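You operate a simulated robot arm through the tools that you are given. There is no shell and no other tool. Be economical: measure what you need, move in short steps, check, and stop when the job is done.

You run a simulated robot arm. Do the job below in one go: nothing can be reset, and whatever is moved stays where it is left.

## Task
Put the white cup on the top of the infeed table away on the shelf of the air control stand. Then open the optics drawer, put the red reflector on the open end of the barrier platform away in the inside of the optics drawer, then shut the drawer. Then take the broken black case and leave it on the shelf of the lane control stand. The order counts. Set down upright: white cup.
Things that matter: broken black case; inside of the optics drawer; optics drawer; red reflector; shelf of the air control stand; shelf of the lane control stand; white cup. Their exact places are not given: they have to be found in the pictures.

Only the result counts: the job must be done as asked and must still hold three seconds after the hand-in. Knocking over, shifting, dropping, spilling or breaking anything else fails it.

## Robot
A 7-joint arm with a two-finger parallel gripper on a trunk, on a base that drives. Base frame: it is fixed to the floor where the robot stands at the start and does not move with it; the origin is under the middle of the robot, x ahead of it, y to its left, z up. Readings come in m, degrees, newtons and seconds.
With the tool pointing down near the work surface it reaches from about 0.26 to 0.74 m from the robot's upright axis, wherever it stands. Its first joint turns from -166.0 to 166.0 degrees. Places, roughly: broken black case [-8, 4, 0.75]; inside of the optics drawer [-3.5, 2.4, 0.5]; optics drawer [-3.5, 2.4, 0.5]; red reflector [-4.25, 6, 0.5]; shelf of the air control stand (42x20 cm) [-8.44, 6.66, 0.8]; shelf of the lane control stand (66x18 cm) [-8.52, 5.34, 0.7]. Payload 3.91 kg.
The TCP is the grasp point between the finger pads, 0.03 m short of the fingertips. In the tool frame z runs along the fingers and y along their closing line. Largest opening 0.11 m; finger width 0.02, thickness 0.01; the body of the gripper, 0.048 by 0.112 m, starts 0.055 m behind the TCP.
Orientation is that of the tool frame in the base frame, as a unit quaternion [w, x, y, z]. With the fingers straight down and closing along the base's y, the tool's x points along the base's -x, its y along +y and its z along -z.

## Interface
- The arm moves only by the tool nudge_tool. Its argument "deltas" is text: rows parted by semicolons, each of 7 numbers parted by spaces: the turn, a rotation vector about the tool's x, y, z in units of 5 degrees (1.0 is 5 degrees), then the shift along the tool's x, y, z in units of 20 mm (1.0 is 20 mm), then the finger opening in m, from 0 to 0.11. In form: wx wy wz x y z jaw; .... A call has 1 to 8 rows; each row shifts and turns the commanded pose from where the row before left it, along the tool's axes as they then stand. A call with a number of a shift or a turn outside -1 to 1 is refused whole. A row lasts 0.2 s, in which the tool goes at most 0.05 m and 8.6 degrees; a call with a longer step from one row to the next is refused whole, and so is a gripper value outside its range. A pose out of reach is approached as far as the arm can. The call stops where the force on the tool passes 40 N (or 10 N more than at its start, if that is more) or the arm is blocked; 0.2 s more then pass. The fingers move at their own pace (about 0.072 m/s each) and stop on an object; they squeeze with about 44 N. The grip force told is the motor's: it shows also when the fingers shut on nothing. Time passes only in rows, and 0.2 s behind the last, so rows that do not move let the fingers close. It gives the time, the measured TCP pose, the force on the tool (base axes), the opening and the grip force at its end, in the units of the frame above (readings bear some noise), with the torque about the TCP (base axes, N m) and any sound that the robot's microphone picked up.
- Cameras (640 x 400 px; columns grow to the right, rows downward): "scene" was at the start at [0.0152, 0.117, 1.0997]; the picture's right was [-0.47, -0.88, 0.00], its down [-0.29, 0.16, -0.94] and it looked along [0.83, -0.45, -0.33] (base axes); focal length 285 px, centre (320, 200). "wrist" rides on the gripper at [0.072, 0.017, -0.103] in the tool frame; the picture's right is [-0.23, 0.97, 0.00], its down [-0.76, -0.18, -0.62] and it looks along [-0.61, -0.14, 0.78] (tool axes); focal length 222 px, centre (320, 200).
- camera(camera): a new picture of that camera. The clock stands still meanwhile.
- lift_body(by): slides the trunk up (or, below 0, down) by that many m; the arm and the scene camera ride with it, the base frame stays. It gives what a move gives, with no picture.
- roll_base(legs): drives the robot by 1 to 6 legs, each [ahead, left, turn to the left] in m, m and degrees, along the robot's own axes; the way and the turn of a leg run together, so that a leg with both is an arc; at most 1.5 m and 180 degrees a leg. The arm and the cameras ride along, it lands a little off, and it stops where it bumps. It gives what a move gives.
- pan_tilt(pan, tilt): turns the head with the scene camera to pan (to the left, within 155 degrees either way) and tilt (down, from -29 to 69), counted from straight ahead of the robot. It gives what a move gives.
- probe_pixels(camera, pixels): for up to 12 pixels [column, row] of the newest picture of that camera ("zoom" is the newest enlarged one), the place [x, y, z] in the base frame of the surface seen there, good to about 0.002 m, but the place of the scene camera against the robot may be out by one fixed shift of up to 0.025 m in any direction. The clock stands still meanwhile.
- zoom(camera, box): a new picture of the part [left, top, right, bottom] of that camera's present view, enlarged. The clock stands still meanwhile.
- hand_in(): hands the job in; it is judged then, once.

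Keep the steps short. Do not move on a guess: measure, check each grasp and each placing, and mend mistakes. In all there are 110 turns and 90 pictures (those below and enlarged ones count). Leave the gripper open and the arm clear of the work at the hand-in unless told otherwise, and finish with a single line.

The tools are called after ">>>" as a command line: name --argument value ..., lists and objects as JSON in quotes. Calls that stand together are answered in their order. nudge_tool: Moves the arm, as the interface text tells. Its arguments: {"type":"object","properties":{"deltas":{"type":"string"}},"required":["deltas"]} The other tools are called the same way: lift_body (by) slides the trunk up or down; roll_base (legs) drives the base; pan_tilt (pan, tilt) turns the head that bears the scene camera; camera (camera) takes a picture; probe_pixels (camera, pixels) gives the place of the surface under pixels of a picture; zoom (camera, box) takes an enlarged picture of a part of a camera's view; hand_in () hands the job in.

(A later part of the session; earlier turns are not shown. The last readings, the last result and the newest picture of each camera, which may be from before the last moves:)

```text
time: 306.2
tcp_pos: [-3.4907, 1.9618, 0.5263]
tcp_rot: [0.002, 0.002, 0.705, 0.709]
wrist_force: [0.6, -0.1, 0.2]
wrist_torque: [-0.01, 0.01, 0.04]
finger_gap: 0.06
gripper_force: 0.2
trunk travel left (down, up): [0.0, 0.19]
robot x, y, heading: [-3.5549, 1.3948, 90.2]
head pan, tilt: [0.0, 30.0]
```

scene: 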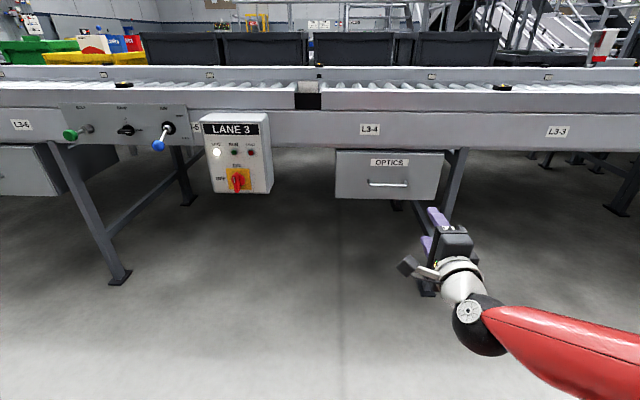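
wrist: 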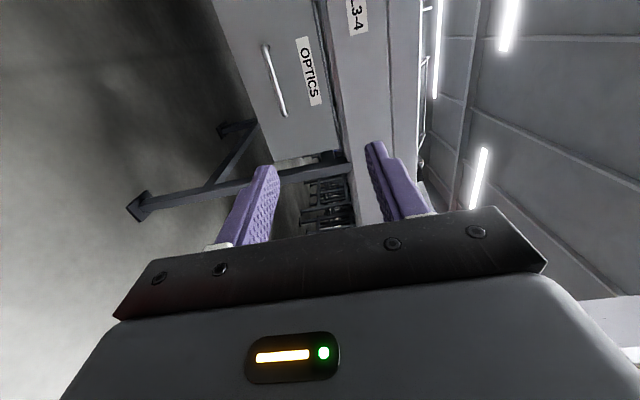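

At height. Roll ahead 0.2 m, then check.

>>> roll_base --legs '[[0.2, 0, 0]]'

>>> camera --camera "wrist"

```text
time: 307.8
tcp_pos: [-3.4926, 2.1647, 0.5243]
tcp_rot: [0.001, 0.0, 0.705, 0.709]
wrist_force: [0.2, 0.3, -0.2]
wrist_torque: [-0.01, -0.03, 0.02]
finger_gap: 0.0601
gripper_force: 0.0
trunk travel left (down, up): [0.0, 0.19]
robot x, y, heading: [-3.5593, 1.5962, 90.1]
head pan, tilt: [0.0, 30.0]
```

```text
31 pictures are left
```

wrist: 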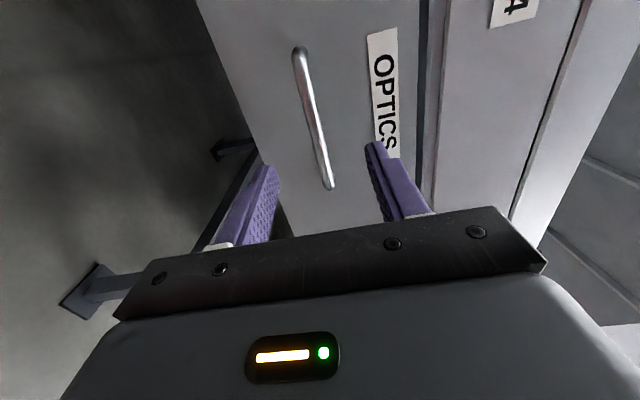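

Aligned. Advance 72 mm and close on the bar.

>>> nudge_tool --deltas "0 0 0 0 0 1 0.06;0 0 0 0 0 1 0.06;0 0 0 0 0 1 0.06;0 0 0 0 0 0.6 0.06;0 0 0 0 0 0 0.0;0 0 0 0 0 0 0.0;0 0 0 0 0 0 0.0;0 0 0 0 0 0 0.0"

>>> camera --camera "wrist"

```text
time: 309.6
tcp_pos: [-3.492, 2.2373, 0.5227]
tcp_rot: [0.001, 0.001, 0.707, 0.707]
wrist_force: [-0.3, -1.5, -20.9]
wrist_torque: [-0.29, 0.02, 0.21]
finger_gap: 0.012
gripper_force: 44.7
trunk travel left (down, up): [0.0, 0.19]
robot x, y, heading: [-3.5577, 1.5991, 90.2]
head pan, tilt: [0.0, 30.0]
```

```text
30 pictures are left
```

wrist: 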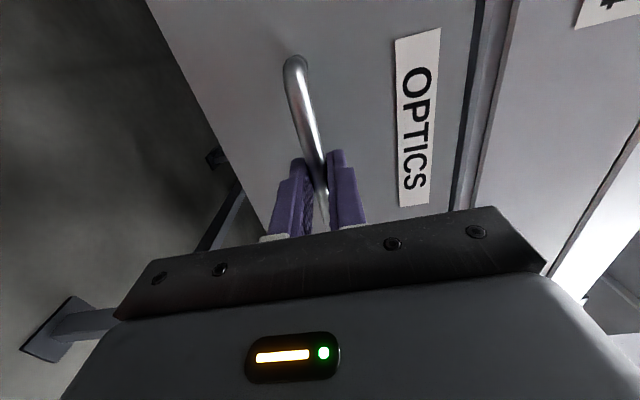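

Bar is gripped (gap 12 mm). Ease the tool 2 mm down and pull the drawer open by rolling back.

>>> nudge_tool --deltas "0 0 0 0 -0.1 0 0.0;0 0 0 0 0 -0.5 0.0;0 0 0 0 0 -0.5 0.0;0 0 0 0 0 0 0.0"

>>> roll_base --legs '[[-0.2, 0, 0]]'

>>> camera --camera "scene"

```text
time: 310.6
tcp_pos: [-3.4938, 2.2167, 0.5227]
tcp_rot: [0.001, 0.0, 0.706, 0.708]
wrist_force: [-10.8, 0.1, -16.8]
wrist_torque: [-0.25, 0.12, -0.1]
finger_gap: 0.0117
gripper_force: 45.9
trunk travel left (down, up): [0.0, 0.19]
robot x, y, heading: [-3.5576, 1.5968, 90.1]
head pan, tilt: [0.0, 30.0]
```

```text
time: 312.2
tcp_pos: [-3.4932, 2.0099, 0.5223]
tcp_rot: [0.0, -0.002, 0.707, 0.707]
wrist_force: [-33.4, -0.5, -9.3]
wrist_torque: [-0.13, 0.19, 0.72]
finger_gap: 0.0115
gripper_force: 44.5
trunk travel left (down, up): [0.0, 0.19]
robot x, y, heading: [-3.5548, 1.394, 89.7]
head pan, tilt: [0.0, 30.0]
```

```text
29 pictures are left
```

scene: 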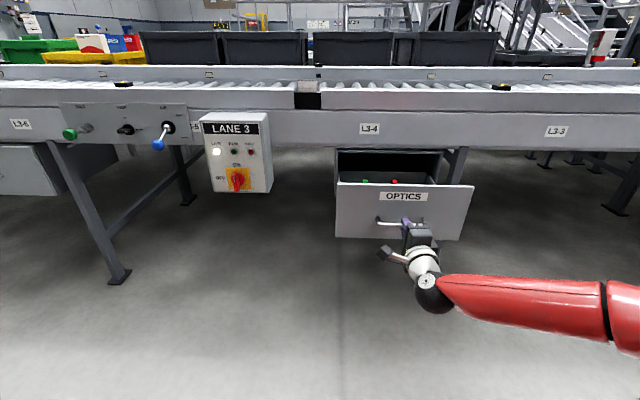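

Drawer is open about 0.22 m. Release, back off, and look inside.

>>> nudge_tool --deltas "0 0 0 0 0 0 0.04;0 0 0 0 0 0 0.06;0 0 0 0 0 0 0.06"

>>> roll_base --legs '[[-0.15, 0, 0]]'

>>> lift_body --by 0.19

>>> zoom --camera "scene" --box '[280, 150, 520, 350]'

```text
time: 313.0
tcp_pos: [-3.4927, 2.0103, 0.5228]
tcp_rot: [0.0, -0.001, 0.706, 0.708]
wrist_force: [0.5, 0.6, 0.4]
wrist_torque: [-0.02, 0.02, -0.01]
finger_gap: 0.0599
gripper_force: 0.1
trunk travel left (down, up): [0.0, 0.19]
robot x, y, heading: [-3.5565, 1.393, 90.1]
head pan, tilt: [0.0, 30.0]
```

```text
time: 314.4
tcp_pos: [-3.493, 1.8587, 0.523]
tcp_rot: [-0.001, -0.003, 0.706, 0.708]
wrist_force: [0.7, -0.1, 0.0]
wrist_torque: [0.0, 0.01, 0.02]
finger_gap: 0.0601
gripper_force: 0.0
trunk travel left (down, up): [0.0, 0.19]
robot x, y, heading: [-3.5583, 1.2416, 89.8]
head pan, tilt: [0.0, 30.0]
```

```text
time: 316.5
tcp_pos: [-3.4932, 1.8585, 0.7122]
tcp_rot: [-0.001, -0.002, 0.706, 0.709]
wrist_force: [-0.2, 0.8, 0.2]
wrist_torque: [0.0, 0.0, -0.02]
finger_gap: 0.0598
gripper_force: 0.1
trunk travel left (down, up): [-0.19, 0.0]
robot x, y, heading: [-3.5576, 1.2431, 90.3]
head pan, tilt: [0.0, 30.0]
```

```text
2.00 times, centred on (400, 250) of scene
```

zoom: 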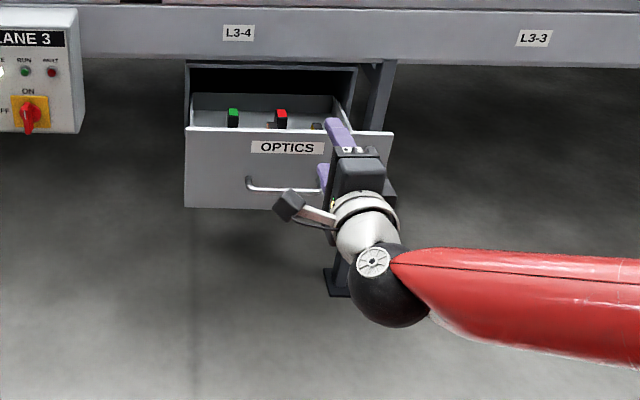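

Drawer is open with a green and a red item inside. Turn the tool back to pointing down and draw it in, then slide west along the lane (arm pointing north, well clear).

>>> nudge_tool --deltas "0.98975 0.98975 -0.98975 0 0 0 0.06;0.98975 0.98975 -0.98975 0 0 0 0.06;0.98975 0.98975 -0.98975 0 0 0 0.06;0.98975 0.98975 -0.98975 0 0 0 0.06;0.98975 0.98975 -0.98975 0 0 0 0.06;0.98975 0.98975 -0.98975 0 0 0 0.06;0.98975 0.98975 -0.98975 0 0 0 0.06"

>>> nudge_tool --deltas "0.98975 0.98975 -0.98975 0 0 0 0.06;0.98975 0.98975 -0.98975 0 0 0 0.06;0.98975 0.98975 -0.98975 0 0 0 0.06;0.98975 0.98975 -0.98975 0 0 0 0.06;0.98975 0.98975 -0.98975 0 0 0 0.06;0.98975 0.98975 -0.98975 0 0 0 0.06;0.98975 0.98975 -0.98975 0 0 0 0.06"

>>> pan_tilt --pan 0 --tilt 30

>>> zoom --camera "scene" --box '[280, 130, 520, 280]'

>>> probe_pixels --camera "zoom" --pixels '[[150, 250], [240, 230], [260, 215], [340, 220], [300, 205], [200, 190], [330, 170], [180, 300], [480, 300]]'

>>> roll_base --legs '[[0, 1.3, 0], [0, 1.3, 0], [0, 1.1, 0]]'

```text
time: 318.1
tcp_pos: [-3.4929, 1.8574, 0.7143]
tcp_rot: [0.001, -0.411, 0.815, 0.409]
wrist_force: [0.2, 0.2, 0.8]
wrist_torque: [0.0, 0.02, 0.0]
finger_gap: 0.0601
gripper_force: 0.1
trunk travel left (down, up): [-0.19, 0.0]
robot x, y, heading: [-3.5584, 1.2405, 89.9]
head pan, tilt: [0.0, 30.0]
```

```text
time: 319.7
tcp_pos: [-3.4932, 1.8566, 0.7139]
tcp_rot: [-0.002, 0.709, -0.705, 0.001]
wrist_force: [-0.5, -0.7, 1.5]
wrist_torque: [0.02, 0.03, -0.01]
finger_gap: 0.0602
gripper_force: 0.0
trunk travel left (down, up): [-0.19, 0.0]
robot x, y, heading: [-3.5559, 1.2436, 90.0]
head pan, tilt: [0.0, 30.0]
```

```text
time: 320.3
tcp_pos: [-3.4937, 1.8571, 0.7133]
tcp_rot: [-0.002, 0.708, -0.706, -0.001]
wrist_force: [0.2, 0.0, -0.6]
wrist_torque: [0.01, 0.0, 0.0]
finger_gap: 0.0601
gripper_force: 0.1
trunk travel left (down, up): [-0.19, 0.0]
robot x, y, heading: [-3.5571, 1.2424, 90.0]
head pan, tilt: [0.0, 30.0]
```

```text
2.67 times, centred on (400, 205) of scene
```

zoom: 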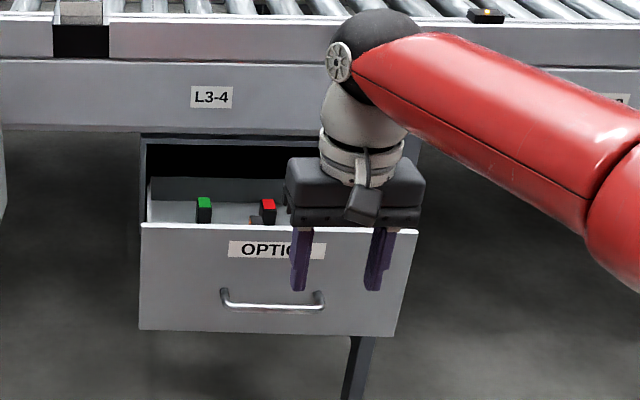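

```text
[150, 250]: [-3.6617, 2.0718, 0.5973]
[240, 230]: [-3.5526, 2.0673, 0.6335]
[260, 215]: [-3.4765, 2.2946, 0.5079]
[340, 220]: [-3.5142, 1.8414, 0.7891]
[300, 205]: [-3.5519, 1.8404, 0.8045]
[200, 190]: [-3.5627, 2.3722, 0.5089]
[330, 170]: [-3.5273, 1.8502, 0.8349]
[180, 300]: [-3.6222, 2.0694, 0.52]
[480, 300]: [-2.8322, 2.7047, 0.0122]
```

```text
time: 338.0
tcp_pos: [-7.1526, 1.7946, 0.7118]
tcp_rot: [-0.002, 0.712, -0.703, 0.0]
wrist_force: [0.7, 0.7, -0.3]
wrist_torque: [0.01, -0.01, 0.01]
finger_gap: 0.0601
gripper_force: 0.1
trunk travel left (down, up): [-0.19, 0.0]
robot x, y, heading: [-7.2118, 1.1826, 90.8]
head pan, tilt: [0.0, 30.0]
```

Drawer floor ≈0.49, front now at y≈2.06. Now north past the tables, then east to the platform's north-west corner.

>>> roll_base --legs '[[1.45, 0, -0.8], [1.45, 0, 0], [1.45, 0, 0]]'

>>> roll_base --legs '[[0, -1.0, 0], [0, -0.95, 0], [1.3, 0, 0], [0, 0, -180]]'

>>> pan_tilt --pan 40 --tilt 22

>>> camera --camera "scene"

```text
time: 358.7
tcp_pos: [-7.0354, 6.1154, 0.7131]
tcp_rot: [0.001, -0.697, 0.717, 0.0]
wrist_force: [0.4, -0.4, -0.2]
wrist_torque: [0.02, -0.01, -0.01]
finger_gap: 0.06
gripper_force: 0.1
trunk travel left (down, up): [-0.19, 0.0]
robot x, y, heading: [-7.1143, 5.5011, 88.3]
head pan, tilt: [0.0, 30.0]
```

```text
time: 381.9
tcp_pos: [-5.2203, 6.1393, 0.7135]
tcp_rot: [0.0, 0.72, 0.694, -0.001]
wrist_force: [-0.1, 0.2, 0.5]
wrist_torque: [-0.02, 0.03, 0.01]
finger_gap: 0.06
gripper_force: 0.0
trunk travel left (down, up): [-0.19, 0.0]
robot x, y, heading: [-5.1302, 6.7534, -92.2]
head pan, tilt: [0.0, 30.0]
```

```text
time: 383.0
tcp_pos: [-5.2206, 6.1401, 0.7121]
tcp_rot: [0.0, 0.72, 0.694, -0.001]
wrist_force: [0.6, 0.1, 0.4]
wrist_torque: [0.02, 0.01, 0.04]
finger_gap: 0.0601
gripper_force: 0.1
trunk travel left (down, up): [-0.19, 0.0]
robot x, y, heading: [-5.1303, 6.7525, -92.1]
head pan, tilt: [40.0, 22.0]
```

```text
26 pictures are left
```

scene: 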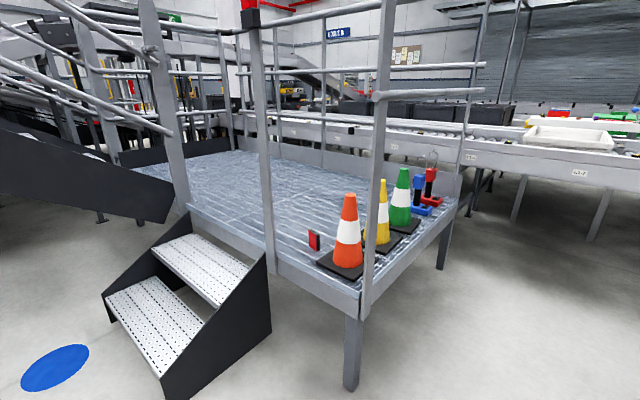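

The reflector stands between the corner post and the striped post. Zoom and measure it, the posts and any rail over the gap.

>>> zoom --camera "scene" --box '[230, 180, 390, 300]'

>>> probe_pixels --camera "zoom" --pixels '[[325, 215], [312, 275], [348, 280], [330, 240], [350, 240], [300, 300], [340, 300], [400, 330], [250, 300], [380, 250], [420, 350]]'

>>> probe_pixels --camera "scene" --pixels '[[330, 11], [300, 15], [262, 130], [378, 100], [430, 95], [430, 68], [258, 30], [385, 30], [240, 260], [265, 320]]'

```text
3.33 times, centred on (310, 240) of scene
```

zoom: 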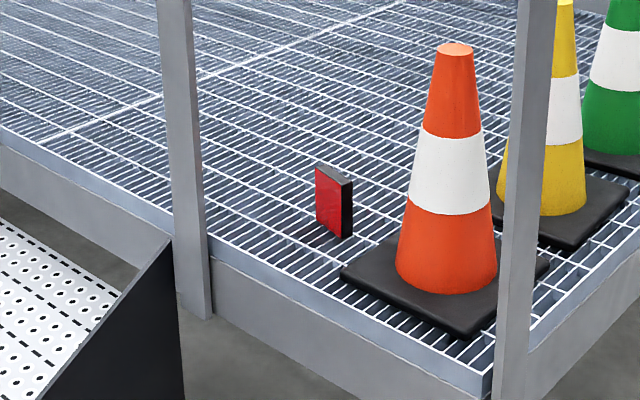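

```text
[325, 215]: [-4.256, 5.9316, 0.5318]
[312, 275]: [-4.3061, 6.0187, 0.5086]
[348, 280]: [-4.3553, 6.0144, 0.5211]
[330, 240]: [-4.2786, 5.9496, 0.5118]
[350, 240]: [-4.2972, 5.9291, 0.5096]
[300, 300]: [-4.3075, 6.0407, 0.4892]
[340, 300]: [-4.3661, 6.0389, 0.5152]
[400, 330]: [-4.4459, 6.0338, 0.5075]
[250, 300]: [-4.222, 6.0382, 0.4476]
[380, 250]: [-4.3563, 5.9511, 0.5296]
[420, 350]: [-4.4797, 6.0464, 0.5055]
```

```text
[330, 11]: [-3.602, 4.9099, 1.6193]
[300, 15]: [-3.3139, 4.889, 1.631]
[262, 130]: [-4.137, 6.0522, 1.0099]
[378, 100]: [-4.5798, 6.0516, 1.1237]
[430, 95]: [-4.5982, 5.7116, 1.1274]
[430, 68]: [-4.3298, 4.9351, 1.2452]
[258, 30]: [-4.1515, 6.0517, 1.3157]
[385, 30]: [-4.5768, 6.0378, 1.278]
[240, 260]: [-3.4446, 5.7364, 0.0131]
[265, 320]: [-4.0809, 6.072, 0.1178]
```

No rail across the north gap. Reflector: slab about 4 cm (x) × 2 cm (y), 6 cm tall, at ≈(−4.263,5.92), deck z≈0.495. Measure the steps to see how near the base may stand.

>>> probe_pixels --camera "scene" --pixels '[[165, 393], [105, 300], [268, 262], [200, 340], [215, 385], [250, 345], [178, 215]]'

>>> probe_pixels --camera "zoom" --pixels '[[318, 180], [338, 195], [347, 210], [338, 230], [335, 173], [345, 186]]'

```text
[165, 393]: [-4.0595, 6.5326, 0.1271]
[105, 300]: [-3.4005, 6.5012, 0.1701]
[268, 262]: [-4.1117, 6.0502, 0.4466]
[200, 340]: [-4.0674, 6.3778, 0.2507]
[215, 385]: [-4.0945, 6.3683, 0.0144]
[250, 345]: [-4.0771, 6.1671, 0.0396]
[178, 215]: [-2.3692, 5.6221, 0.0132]
```

```text
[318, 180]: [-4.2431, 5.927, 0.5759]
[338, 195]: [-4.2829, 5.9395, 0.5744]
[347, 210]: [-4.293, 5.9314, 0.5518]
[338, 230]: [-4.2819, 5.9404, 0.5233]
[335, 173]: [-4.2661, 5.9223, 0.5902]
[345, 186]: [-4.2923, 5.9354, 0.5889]
```

Steps reach x −4.11, so I'll stand at x≈−4.42. Back off, slide in front of the gap, tilt the tool 45° forward with 7° yaw and shift it left.

>>> roll_base --legs '[[-0.2, 0, 2.1], [0, 0.71, 0]]'

>>> nudge_tool --deltas "0 0 0.7 0 0 0 0.08;0 0 0.7 0 0 0 0.08;0 -1 0 0 1 0 0.08;0 -1 0 0 1 0 0.08;0 -1 0 0 1 0 0.08;0 -1 0 0 1 0 0.08;0 -1 0 0 1 0 0.08"

>>> nudge_tool --deltas "0 -1 0 0 1 0 0.08;0 -1 0 0 1 0 0.08;0 -1 0 0 1 0 0.08;0 -1 0 0 1 0 0.08;0 0 0 0 1 0 0.08;0 0 0 0 0 0 0.08"

```text
time: 388.0
tcp_pos: [-4.4916, 6.329, 0.7127]
tcp_rot: [0.0, 0.712, 0.702, -0.002]
wrist_force: [0.2, 0.1, -0.1]
wrist_torque: [0.0, 0.03, 0.0]
finger_gap: 0.06
gripper_force: 0.0
trunk travel left (down, up): [-0.19, 0.0]
robot x, y, heading: [-4.4161, 6.939, -91.0]
head pan, tilt: [40.0, 22.0]
```

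```text
time: 389.6
tcp_pos: [-4.391, 6.3163, 0.7119]
tcp_rot: [0.142, 0.736, 0.641, -0.164]
wrist_force: [0.0, 0.2, 0.1]
wrist_torque: [-0.05, -0.02, -0.02]
finger_gap: 0.08
gripper_force: 0.0
trunk travel left (down, up): [-0.19, 0.0]
robot x, y, heading: [-4.4163, 6.9387, -90.9]
head pan, tilt: [40.0, 22.0]
```

```text
time: 391.0
tcp_pos: [-4.294, 6.3021, 0.7098]
tcp_rot: [0.252, 0.695, 0.607, -0.29]
wrist_force: [-0.4, -0.5, 0.3]
wrist_torque: [0.04, 0.01, 0.01]
finger_gap: 0.08
gripper_force: 0.0
trunk travel left (down, up): [-0.19, 0.0]
robot x, y, heading: [-4.4166, 6.9451, -90.9]
head pan, tilt: [40.0, 22.0]
```

Shift 30 mm more left, lower to z≈0.535, and look.

>>> nudge_tool --deltas "0 0 0 0 0.8 0 0.08;0 0 0 0 0.8 0 0.08;0 0 0 0 0 0 0.08"

>>> lift_body --by -0.173

>>> roll_base --legs '[[0.2, 0, 0]]'

>>> pan_tilt --pan 5 --tilt 30

>>> camera --camera "wrist"

>>> camera --camera "scene"

```text
time: 391.8
tcp_pos: [-4.2617, 6.2969, 0.7113]
tcp_rot: [0.253, 0.695, 0.607, -0.29]
wrist_force: [0.2, -1.3, -0.1]
wrist_torque: [0.01, -0.03, -0.02]
finger_gap: 0.0802
gripper_force: 0.1
trunk travel left (down, up): [-0.19, 0.0]
robot x, y, heading: [-4.4169, 6.9441, -91.0]
head pan, tilt: [40.0, 22.0]
```

```text
time: 393.8
tcp_pos: [-4.2615, 6.2971, 0.5385]
tcp_rot: [0.251, 0.696, 0.607, -0.29]
wrist_force: [0.1, 0.5, 0.7]
wrist_torque: [0.0, 0.0, 0.01]
finger_gap: 0.0801
gripper_force: 0.0
trunk travel left (down, up): [-0.017, 0.173]
robot x, y, heading: [-4.4153, 6.9433, -90.9]
head pan, tilt: [40.0, 22.0]
```

```text
time: 395.4
tcp_pos: [-4.263, 6.0935, 0.538]
tcp_rot: [0.253, 0.694, 0.608, -0.29]
wrist_force: [0.1, 0.1, -0.4]
wrist_torque: [0.03, -0.01, 0.0]
finger_gap: 0.0801
gripper_force: 0.1
trunk travel left (down, up): [-0.017, 0.173]
robot x, y, heading: [-4.4221, 6.7385, -90.9]
head pan, tilt: [40.0, 22.0]
```

```text
time: 396.4
tcp_pos: [-4.2634, 6.0932, 0.5382]
tcp_rot: [0.252, 0.695, 0.608, -0.29]
wrist_force: [0.0, -0.2, 0.3]
wrist_torque: [-0.02, -0.04, 0.01]
finger_gap: 0.0799
gripper_force: 0.0
trunk travel left (down, up): [-0.017, 0.173]
robot x, y, heading: [-4.4186, 6.74, -90.8]
head pan, tilt: [5.0, 30.0]
```

```text
24 pictures are left
```

wrist: 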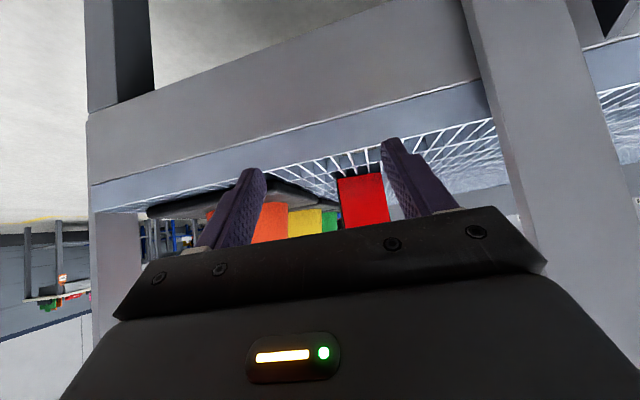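

```text
23 pictures are left
```

scene: 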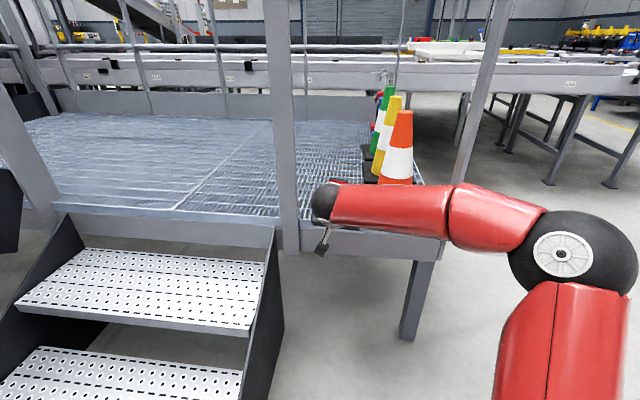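

The reflector lies toward the +y finger. Measure it, and the forearm relative to the corner post.

>>> probe_pixels --camera "wrist" --pixels '[[341, 185], [363, 200], [387, 190], [363, 178], [270, 215], [395, 180], [500, 120], [255, 190]]'

>>> probe_pixels --camera "scene" --pixels '[[330, 195], [390, 200], [440, 210], [490, 210], [560, 235], [470, 130], [285, 200], [322, 240]]'

```text
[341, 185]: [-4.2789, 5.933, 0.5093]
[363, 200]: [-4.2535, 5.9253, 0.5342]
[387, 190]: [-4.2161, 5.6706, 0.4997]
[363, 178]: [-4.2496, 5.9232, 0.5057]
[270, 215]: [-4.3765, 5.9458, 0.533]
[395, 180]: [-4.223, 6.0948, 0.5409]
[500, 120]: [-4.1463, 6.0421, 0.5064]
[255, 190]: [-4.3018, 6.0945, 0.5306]
```

```text
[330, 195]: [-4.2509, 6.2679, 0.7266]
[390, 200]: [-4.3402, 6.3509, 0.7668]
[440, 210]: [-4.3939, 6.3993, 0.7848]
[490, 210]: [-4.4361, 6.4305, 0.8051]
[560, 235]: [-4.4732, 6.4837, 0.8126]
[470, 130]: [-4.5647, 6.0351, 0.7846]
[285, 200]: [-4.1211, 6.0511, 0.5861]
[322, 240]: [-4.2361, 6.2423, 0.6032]
```

Clear: the forearm stays north of the posts. Centre by 6 mm, then roll ahead 0.17 m.

>>> nudge_tool --deltas "0 0 0 0 0.3 0 0.084;0 0 0 0 0 0 0.084"

>>> roll_base --legs '[[0.17, 0, 0]]'

>>> camera --camera "wrist"

```text
time: 397.0
tcp_pos: [-4.2562, 6.0922, 0.5381]
tcp_rot: [0.252, 0.694, 0.609, -0.29]
wrist_force: [-0.1, 0.8, -0.3]
wrist_torque: [0.01, 0.02, -0.03]
finger_gap: 0.0841
gripper_force: 0.1
trunk travel left (down, up): [-0.017, 0.173]
robot x, y, heading: [-4.4204, 6.7392, -90.8]
head pan, tilt: [5.0, 30.0]
```

```text
time: 398.5
tcp_pos: [-4.2581, 5.9242, 0.5392]
tcp_rot: [0.252, 0.695, 0.608, -0.29]
wrist_force: [-0.4, 0.8, 0.7]
wrist_torque: [0.03, -0.05, 0.03]
finger_gap: 0.0839
gripper_force: 0.1
trunk travel left (down, up): [-0.017, 0.173]
robot x, y, heading: [-4.4229, 6.5701, -90.8]
head pan, tilt: [5.0, 30.0]
```

```text
22 pictures are left
```

wrist: 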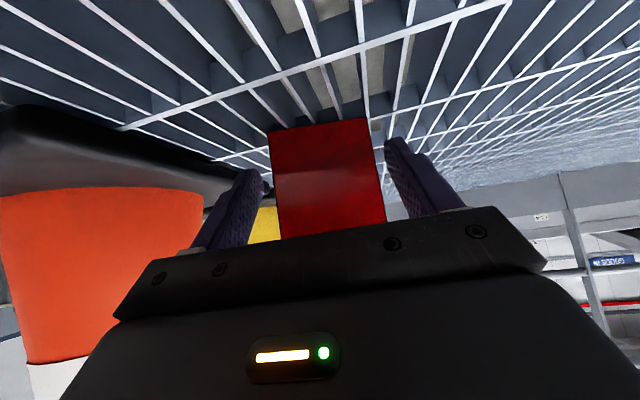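

Reflector lies between the fingers. Go 8 mm further and close.

>>> nudge_tool --deltas "0 0 0 -0.3 0 0.3 0.084;0 0 0 0 0 0 0.02;0 0 0 0 0 0 0.02;0 0 0 0 0 0 0.02;0 0 0 0 0 0 0.02;0 0 0 0 0 0 0.02"

>>> lift_body --by 0.06

>>> camera --camera "wrist"

```text
time: 399.9
tcp_pos: [-4.261, 5.9142, 0.5387]
tcp_rot: [0.252, 0.695, 0.608, -0.29]
wrist_force: [0.8, 0.8, 0.8]
wrist_torque: [0.01, -0.07, 0.0]
finger_gap: 0.0603
gripper_force: 44.3
trunk travel left (down, up): [-0.017, 0.173]
robot x, y, heading: [-4.4222, 6.5695, -90.6]
head pan, tilt: [5.0, 30.0]
```

```text
time: 400.9
tcp_pos: [-4.261, 5.9162, 0.5989]
tcp_rot: [0.252, 0.694, 0.608, -0.29]
wrist_force: [0.0, 0.7, -0.1]
wrist_torque: [0.02, -0.02, 0.03]
finger_gap: 0.0602
gripper_force: 43.5
trunk travel left (down, up): [-0.077, 0.113]
robot x, y, heading: [-4.4239, 6.5718, -90.8]
head pan, tilt: [5.0, 30.0]
```

```text
21 pictures are left
```

wrist: 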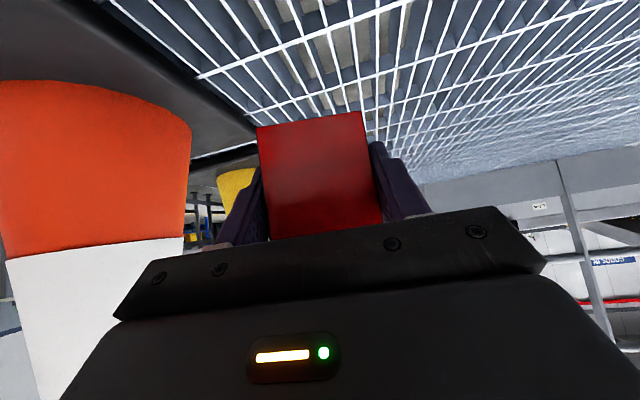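

Reflector is gripped (6 cm wide) and lifted. Back out, then drive back to the drawer the same way.

>>> roll_base --legs '[[-0.38, 0, 0.8], [0, -0.78, 0], [0, 0, -180]]'

>>> lift_body --by 0.113

```text
time: 414.3
tcp_pos: [-5.3808, 7.5934, 0.5985]
tcp_rot: [0.284, -0.625, 0.68, 0.259]
wrist_force: [0.8, 0.6, 0.0]
wrist_torque: [0.01, -0.01, 0.0]
finger_gap: 0.06
gripper_force: 43.7
trunk travel left (down, up): [-0.077, 0.113]
robot x, y, heading: [-5.1872, 6.9452, 92.4]
head pan, tilt: [5.0, 30.0]
```

```text
time: 415.7
tcp_pos: [-5.3817, 7.5931, 0.7114]
tcp_rot: [0.284, -0.625, 0.68, 0.259]
wrist_force: [-0.3, 0.2, 0.6]
wrist_torque: [0.0, 0.0, 0.01]
finger_gap: 0.0599
gripper_force: 44.1
trunk travel left (down, up): [-0.19, 0.0]
robot x, y, heading: [-5.1864, 6.9507, 92.1]
head pan, tilt: [5.0, 30.0]
```

>>> roll_base --legs '[[0, 0, -2.1], [-1.45, 0, 0], [0, 1.03, 0], [0, 1.03, 0]]'

```text
time: 433.1
tcp_pos: [-7.4067, 6.1898, 0.7121]
tcp_rot: [0.291, -0.604, 0.698, 0.25]
wrist_force: [0.6, 0.3, -0.2]
wrist_torque: [0.01, -0.01, 0.02]
finger_gap: 0.0594
gripper_force: 44.0
trunk travel left (down, up): [-0.19, 0.0]
robot x, y, heading: [-7.2518, 5.5298, 88.6]
head pan, tilt: [5.0, 30.0]
```

>>> roll_base --legs '[[-1.45, 0, 1.4], [-1.45, 0, 0], [-1.43, 0, 0]]'

```text
time: 453.9
tcp_pos: [-7.5236, 1.8471, 0.7105]
tcp_rot: [0.295, -0.597, 0.704, 0.248]
wrist_force: [0.3, 0.2, 0.0]
wrist_torque: [0.01, 0.02, 0.0]
finger_gap: 0.0592
gripper_force: 44.0
trunk travel left (down, up): [-0.19, 0.0]
robot x, y, heading: [-7.3832, 1.19, 87.5]
head pan, tilt: [5.0, 30.0]
```

>>> roll_base --legs '[[0, -1.35, 2.5], [0, -1.35, 0], [0, -1.25, 0]]'

>>> nudge_tool --deltas "0 1 0 0 0 0 0.02;0 1 0 0 0 0 0.02;0 1 0 0 0 0 0.02;0 1 0 0 0 0 0.02;0 1 0 0 0 0 0.02;0 1 0 0 0 0 0.02;0 1 0 0 0 0 0.02;0 1 0 0 0 0 0.02"

>>> nudge_tool --deltas "0 1 0 0 0 0 0.02;0 0 -0.7 0 0 0 0.02;0 0 -0.7 0 0 0 0.02;0 0 0 0 0 0 0.02"

>>> pan_tilt --pan 5 --tilt 30

>>> camera --camera "scene"

```text
time: 473.0
tcp_pos: [-3.5989, 1.7558, 0.711]
tcp_rot: [0.288, -0.613, 0.69, 0.255]
wrist_force: [-0.3, -0.4, -0.6]
wrist_torque: [0.03, -0.02, 0.02]
finger_gap: 0.0591
gripper_force: 44.0
trunk travel left (down, up): [-0.19, 0.0]
robot x, y, heading: [-3.4275, 1.1024, 90.2]
head pan, tilt: [5.0, 30.0]
```

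```text
time: 474.8
tcp_pos: [-3.5885, 1.7581, 0.7119]
tcp_rot: [0.034, -0.662, 0.748, 0.028]
wrist_force: [-1.2, -1.0, -0.1]
wrist_torque: [0.04, -0.01, 0.0]
finger_gap: 0.0593
gripper_force: 44.0
out of reach, approached as far as the arm can: row 8
trunk travel left (down, up): [-0.19, 0.0]
robot x, y, heading: [-3.4272, 1.1002, 89.9]
head pan, tilt: [5.0, 30.0]
```

```text
time: 475.8
tcp_pos: [-3.5787, 1.7444, 0.7101]
tcp_rot: [-0.001, 0.709, -0.705, 0.0]
wrist_force: [-0.6, 0.2, -0.8]
wrist_torque: [0.0, 0.0, -0.01]
finger_gap: 0.0592
gripper_force: 44.0
out of reach, approached as far as the arm can: row 1
trunk travel left (down, up): [-0.19, 0.0]
robot x, y, heading: [-3.4299, 1.101, 89.9]
head pan, tilt: [5.0, 30.0]
```

```text
time: 476.4
tcp_pos: [-3.5772, 1.7449, 0.7106]
tcp_rot: [-0.002, 0.709, -0.706, 0.0]
wrist_force: [-0.3, 0.2, -1.4]
wrist_torque: [-0.01, 0.0, 0.02]
finger_gap: 0.0592
gripper_force: 44.3
trunk travel left (down, up): [-0.19, 0.0]
robot x, y, heading: [-3.4312, 1.1022, 90.0]
head pan, tilt: [5.0, 30.0]
```

```text
20 pictures are left
```

scene: 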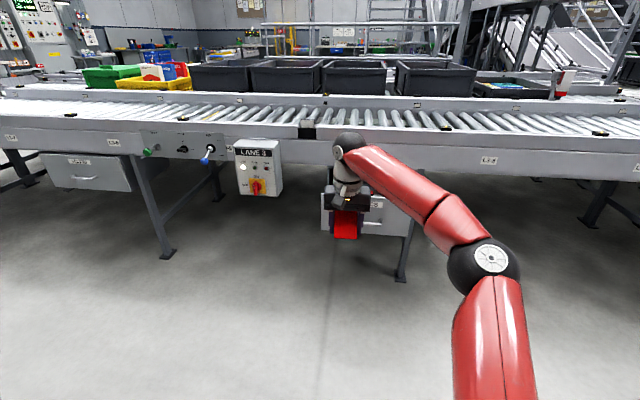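

Tool is vertical. Roll ahead 0.33 m and look into the drawer with the wrist camera.

>>> roll_base --legs '[[0.34, 0, 0]]'

>>> camera --camera "wrist"

>>> camera --camera "scene"

```text
time: 478.6
tcp_pos: [-3.5787, 2.0873, 0.7102]
tcp_rot: [0.0, 0.708, -0.706, 0.0]
wrist_force: [0.5, -0.5, 0.5]
wrist_torque: [0.01, -0.02, 0.0]
finger_gap: 0.0592
gripper_force: 44.3
trunk travel left (down, up): [-0.19, 0.0]
robot x, y, heading: [-3.4277, 1.4468, 90.1]
head pan, tilt: [5.0, 30.0]
```

```text
19 pictures are left
```

wrist: 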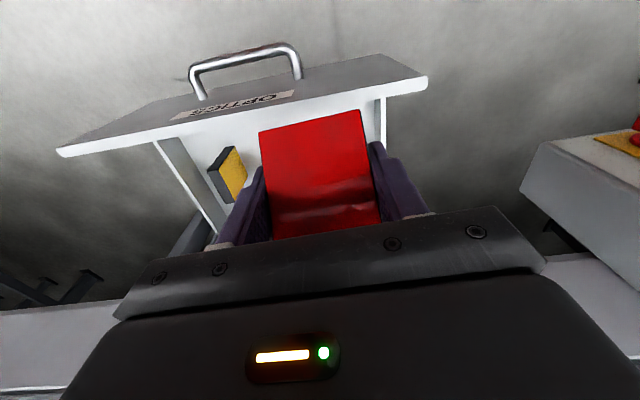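

```text
18 pictures are left
```

scene: 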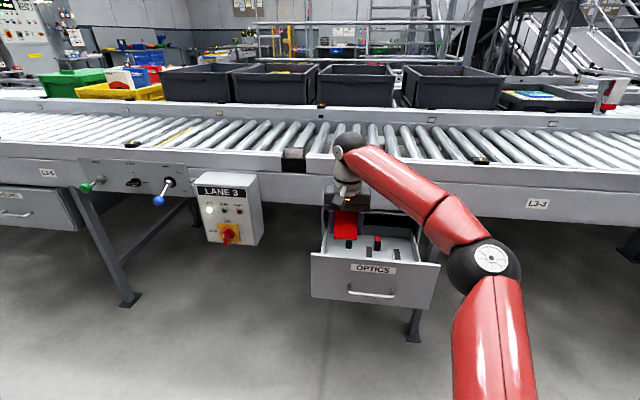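

>>> zoom --camera "scene" --box '[300, 190, 460, 310]'

>>> probe_pixels --camera "zoom" --pixels '[[190, 225], [310, 195], [310, 240], [380, 235], [250, 225], [120, 230], [200, 250], [350, 255], [440, 250], [90, 150], [100, 255]]'

>>> probe_pixels --camera "wrist" --pixels '[[232, 160], [250, 130], [375, 120], [385, 80], [200, 190], [225, 140], [120, 145], [400, 85]]'

```text
3.33 times, centred on (380, 250) of scene
```

zoom: 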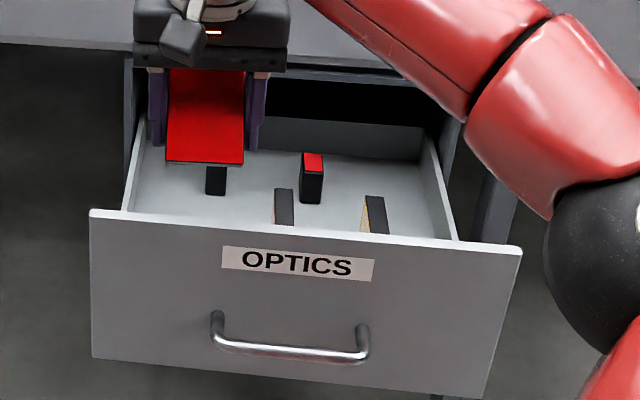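

```text
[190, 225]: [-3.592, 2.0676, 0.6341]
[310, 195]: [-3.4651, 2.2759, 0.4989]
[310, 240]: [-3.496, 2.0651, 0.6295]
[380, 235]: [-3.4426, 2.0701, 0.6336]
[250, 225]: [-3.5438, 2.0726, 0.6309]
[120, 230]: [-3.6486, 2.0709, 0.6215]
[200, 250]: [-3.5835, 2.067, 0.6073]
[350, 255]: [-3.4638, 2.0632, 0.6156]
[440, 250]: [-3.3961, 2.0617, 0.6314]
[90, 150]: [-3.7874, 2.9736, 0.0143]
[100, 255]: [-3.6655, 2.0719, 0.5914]
```

```text
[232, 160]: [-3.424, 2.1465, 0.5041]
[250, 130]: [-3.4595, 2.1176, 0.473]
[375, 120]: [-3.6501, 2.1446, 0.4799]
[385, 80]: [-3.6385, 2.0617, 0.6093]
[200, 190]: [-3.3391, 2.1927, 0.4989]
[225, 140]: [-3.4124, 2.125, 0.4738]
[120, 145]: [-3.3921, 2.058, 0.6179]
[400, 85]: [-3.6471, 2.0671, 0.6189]
```

Free floor is at the drawer's left front (x −3.65…−3.53). Roll ahead to y≈2.178 and lower by the trunk.

>>> roll_base --legs '[[0.09, 0, 0]]'

>>> lift_body --by -0.1

>>> camera --camera "wrist"

```text
time: 479.7
tcp_pos: [-3.578, 2.1768, 0.7088]
tcp_rot: [-0.001, 0.709, -0.706, 0.0]
wrist_force: [-0.2, -0.2, 0.2]
wrist_torque: [-0.02, 0.02, 0.0]
finger_gap: 0.059
gripper_force: 44.3
trunk travel left (down, up): [-0.19, 0.0]
robot x, y, heading: [-3.4315, 1.5377, 90.2]
head pan, tilt: [5.0, 30.0]
```

```text
time: 481.0
tcp_pos: [-3.5781, 2.1775, 0.6105]
tcp_rot: [0.0, 0.709, -0.706, 0.0]
wrist_force: [0.0, 0.2, -0.4]
wrist_torque: [-0.02, -0.01, 0.04]
finger_gap: 0.0593
gripper_force: 43.8
trunk travel left (down, up): [-0.09, 0.1]
robot x, y, heading: [-3.4273, 1.5358, 89.9]
head pan, tilt: [5.0, 30.0]
```

```text
16 pictures are left
```

wrist: 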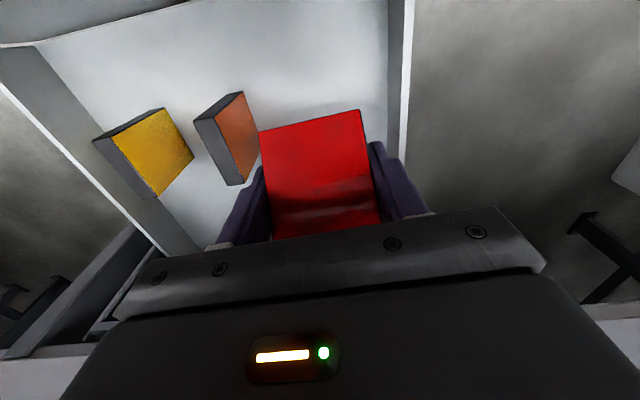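

>>> probe_pixels --camera "wrist" --pixels '[[255, 150], [240, 100], [235, 180], [210, 120], [300, 90], [390, 100], [345, 125], [265, 195]]'

>>> lift_body --by -0.06

```text
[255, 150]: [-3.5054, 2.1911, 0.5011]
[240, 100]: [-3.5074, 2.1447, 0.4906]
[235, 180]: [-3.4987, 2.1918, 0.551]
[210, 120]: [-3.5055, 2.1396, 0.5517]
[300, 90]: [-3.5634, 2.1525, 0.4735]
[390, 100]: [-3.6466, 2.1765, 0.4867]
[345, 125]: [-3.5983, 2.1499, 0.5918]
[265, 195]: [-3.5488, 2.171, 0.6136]
```

```text
time: 482.0
tcp_pos: [-3.5773, 2.1777, 0.549]
tcp_rot: [-0.001, 0.708, -0.706, 0.0]
wrist_force: [0.0, 0.3, -1.1]
wrist_torque: [-0.01, -0.01, -0.03]
finger_gap: 0.059
gripper_force: 43.3
trunk travel left (down, up): [-0.03, 0.16]
robot x, y, heading: [-3.4279, 1.5345, 90.1]
head pan, tilt: [5.0, 30.0]
```

Orange item is 2 cm clear of the finger. Lower 0.028 m more (tip still above the drawer floor 0.473).

>>> lift_body --by -0.028

>>> nudge_tool --deltas "0 0 0 0 0 0.1 0.02;0 0 0 0 0 0.1 0.02;0 0 0 0 0 0 0.02"

```text
time: 482.8
tcp_pos: [-3.579, 2.1781, 0.521]
tcp_rot: [-0.001, 0.708, -0.706, 0.0]
wrist_force: [-0.6, 0.6, -0.7]
wrist_torque: [0.0, 0.0, 0.01]
finger_gap: 0.0594
gripper_force: 44.1
trunk travel left (down, up): [-0.002, 0.188]
robot x, y, heading: [-3.4282, 1.5354, 90.2]
head pan, tilt: [5.0, 30.0]
```

```text
time: 483.6
tcp_pos: [-3.5778, 2.1787, 0.518]
tcp_rot: [-0.002, 0.708, -0.706, 0.0]
wrist_force: [0.2, 0.2, 0.4]
wrist_torque: [0.01, -0.01, 0.0]
finger_gap: 0.0593
gripper_force: 44.4
trunk travel left (down, up): [-0.002, 0.188]
robot x, y, heading: [-3.4318, 1.536, 90.0]
head pan, tilt: [5.0, 30.0]
```

About 1 cm above the floor. Open to 0.076 and rise.

>>> nudge_tool --deltas "0 0 0 0 0 0.2 0.02;0 0 0 0 0 0 0.068;0 0 0 0 0 0 0.078;0 0 0 0 0 0 0.078"

>>> lift_body --by 0.188

>>> camera --camera "wrist"

```text
time: 484.6
tcp_pos: [-3.578, 2.1772, 0.5122]
tcp_rot: [-0.001, 0.708, -0.706, 0.0]
wrist_force: [0.2, 0.9, -0.4]
wrist_torque: [0.02, -0.03, 0.02]
finger_gap: 0.0778
gripper_force: 0.1
trunk travel left (down, up): [-0.002, 0.188]
robot x, y, heading: [-3.4293, 1.5384, 90.1]
head pan, tilt: [5.0, 30.0]
```

```text
time: 486.6
tcp_pos: [-3.5778, 2.1791, 0.7009]
tcp_rot: [-0.002, 0.709, -0.706, 0.0]
wrist_force: [0.4, -0.4, 0.3]
wrist_torque: [0.0, 0.01, -0.01]
finger_gap: 0.078
gripper_force: 0.1
trunk travel left (down, up): [-0.19, 0.0]
robot x, y, heading: [-3.4277, 1.5357, 90.1]
head pan, tilt: [5.0, 30.0]
```

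```text
15 pictures are left
```

wrist: 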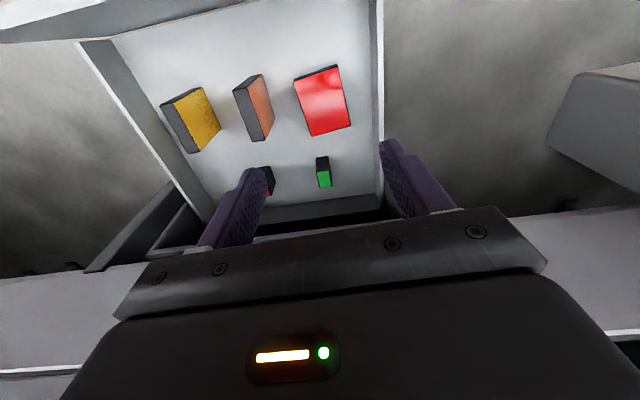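

The red reflector is in the drawer, standing clear beside the others. Back off, tilt the tool 45° forward with fingers closed, and set height to push the front panel shut.

>>> roll_base --legs '[[-0.35, 0, 0]]'

>>> nudge_tool --deltas "0 -1 0 0 -1 0 0.0;0 -1 0 0 -1 0 0.0;0 -1 0 0 -1 0 0.0;0 -1 0 0 -1 0 0.0;0 -1 0 0 0 0 0.0;0 -1 0 0 0 0 0.0;0 -1 0 0 0 0 0.0;0 -1 0 0 0 0 0.0"

>>> lift_body --by -0.11

>>> roll_base --legs '[[0.15, 0, 0]]'

>>> camera --camera "scene"

```text
time: 488.9
tcp_pos: [-3.5774, 1.8241, 0.7011]
tcp_rot: [-0.001, 0.709, -0.705, 0.0]
wrist_force: [1.6, 0.4, -0.4]
wrist_torque: [-0.03, 0.0, 0.01]
finger_gap: 0.078
gripper_force: 0.0
trunk travel left (down, up): [-0.19, 0.0]
robot x, y, heading: [-3.4253, 1.1831, 90.1]
head pan, tilt: [5.0, 30.0]
```

```text
time: 490.7
tcp_pos: [-3.4979, 1.8243, 0.7004]
tcp_rot: [-0.242, 0.666, -0.662, -0.243]
wrist_force: [0.5, 0.3, -0.2]
wrist_torque: [0.03, -0.02, 0.01]
finger_gap: 0.0002
gripper_force: 37.9
trunk travel left (down, up): [-0.19, 0.0]
robot x, y, heading: [-3.4287, 1.1866, 90.1]
head pan, tilt: [5.0, 30.0]
```

```text
time: 492.1
tcp_pos: [-3.4991, 1.8255, 0.5907]
tcp_rot: [-0.242, 0.666, -0.662, -0.243]
wrist_force: [1.3, -0.2, 0.5]
wrist_torque: [-0.01, 0.03, -0.01]
finger_gap: 0.0
gripper_force: 37.4
trunk travel left (down, up): [-0.08, 0.11]
robot x, y, heading: [-3.4283, 1.1831, 90.1]
head pan, tilt: [5.0, 30.0]
```

```text
time: 493.5
tcp_pos: [-3.497, 1.9777, 0.591]
tcp_rot: [-0.243, 0.665, -0.663, -0.242]
wrist_force: [0.3, -1.1, 0.0]
wrist_torque: [-0.02, 0.01, -0.02]
finger_gap: 0.0002
gripper_force: 37.9
trunk travel left (down, up): [-0.08, 0.11]
robot x, y, heading: [-3.4279, 1.3341, 90.2]
head pan, tilt: [5.0, 30.0]
```

```text
14 pictures are left
```

scene: 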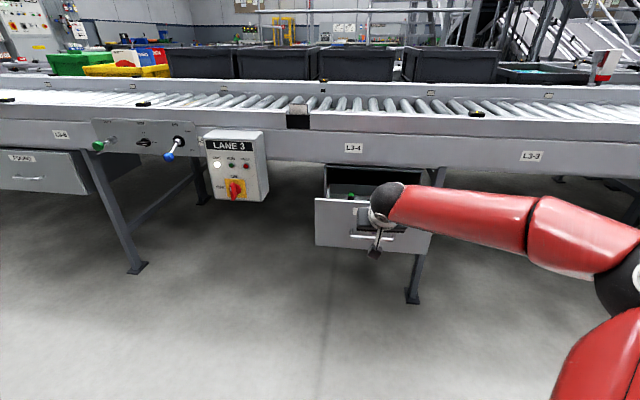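

Tip is aimed at the panel centre above the handle. Push by rolling ahead 0.24 m.

>>> roll_base --legs '[[0.24, 0, 0]]'

>>> camera --camera "scene"

```text
time: 495.3
tcp_pos: [-3.5042, 2.2144, 0.5915]
tcp_rot: [-0.242, 0.668, -0.661, -0.243]
wrist_force: [-0.4, 0.2, 0.8]
wrist_torque: [0.0, 0.01, -0.02]
finger_gap: 0.0001
gripper_force: 37.8
trunk travel left (down, up): [-0.08, 0.11]
robot x, y, heading: [-3.4272, 1.5738, 90.5]
head pan, tilt: [5.0, 30.0]
```

```text
13 pictures are left
```

scene: 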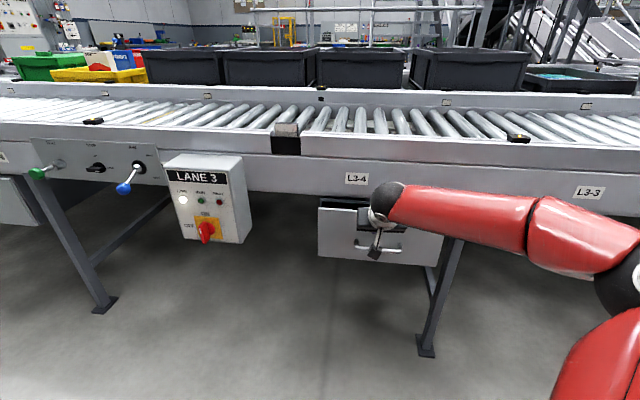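

Nearly shut. Push on with the arm until it resists.

>>> nudge_tool --deltas "0 0 0 -0.766 0 0.643 0.0;0 0 0 -0.766 0 0.643 0.0;0 0 0 -0.5 0 0.42 0.0;0 0 0 -0.3 0 0.25 0.0;0 0 0 -0.3 0 0.25 0.0;0 0 0 0 0 0 0"

>>> zoom --camera "scene" --box '[290, 160, 480, 290]'

>>> probe_pixels --camera "zoom" --pixels '[[110, 200], [450, 300], [110, 300], [100, 100]]'

```text
time: 496.0
tcp_pos: [-3.504, 2.2556, 0.589]
tcp_rot: [-0.24, 0.668, -0.663, -0.238]
wrist_force: [1.7, -14.7, 5.0]
wrist_torque: [-0.1, -0.05, -0.09]
finger_gap: 0.0
gripper_force: 37.9
trunk travel left (down, up): [-0.08, 0.11]
robot x, y, heading: [-3.4282, 1.5754, 90.3]
head pan, tilt: [5.0, 30.0]
stopped in row 3: the force on the tool passed its limit at 61 N (the readings are from after the stop); the commanded pose is now the measured one
```

```text
3.08 times, centred on (385, 225) of scene
```

zoom: 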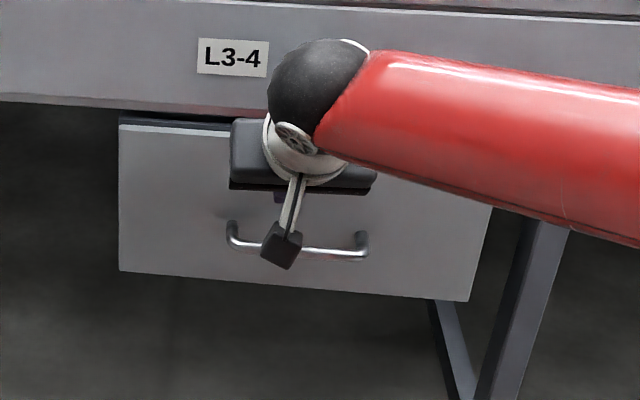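

```text
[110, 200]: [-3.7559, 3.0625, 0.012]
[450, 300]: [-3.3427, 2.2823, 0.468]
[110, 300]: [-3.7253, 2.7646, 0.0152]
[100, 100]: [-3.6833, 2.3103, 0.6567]
```

Stopped at 61 N. Back off and check whether the drawer front is flush as at the start (scene reading then: y≈2.288–2.299).

>>> roll_base --legs '[[-0.2, 0, 0]]'

>>> zoom --camera "scene" --box '[290, 130, 480, 260]'

>>> probe_pixels --camera "zoom" --pixels '[[125, 180], [125, 250], [200, 260], [400, 270], [120, 150], [115, 130], [250, 250], [200, 140]]'

```text
time: 497.6
tcp_pos: [-3.5008, 2.0643, 0.5893]
tcp_rot: [-0.24, 0.668, -0.663, -0.238]
wrist_force: [-0.2, 0.0, 0.8]
wrist_torque: [0.01, -0.01, 0.01]
finger_gap: 0.0
gripper_force: 37.8
trunk travel left (down, up): [-0.08, 0.11]
robot x, y, heading: [-3.4288, 1.3799, 90.2]
head pan, tilt: [5.0, 30.0]
```

```text
3.08 times, centred on (385, 195) of scene
```

zoom: 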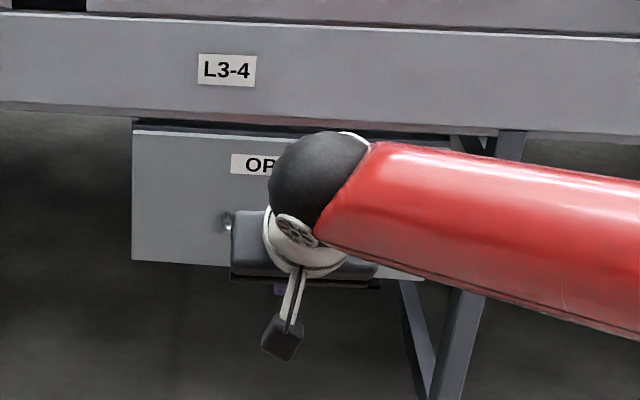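

```text
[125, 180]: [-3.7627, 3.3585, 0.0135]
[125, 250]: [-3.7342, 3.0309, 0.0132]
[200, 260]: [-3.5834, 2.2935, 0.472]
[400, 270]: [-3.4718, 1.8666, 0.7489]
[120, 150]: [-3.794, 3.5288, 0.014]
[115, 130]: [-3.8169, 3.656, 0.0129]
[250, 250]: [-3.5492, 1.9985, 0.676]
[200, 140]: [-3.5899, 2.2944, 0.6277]
```

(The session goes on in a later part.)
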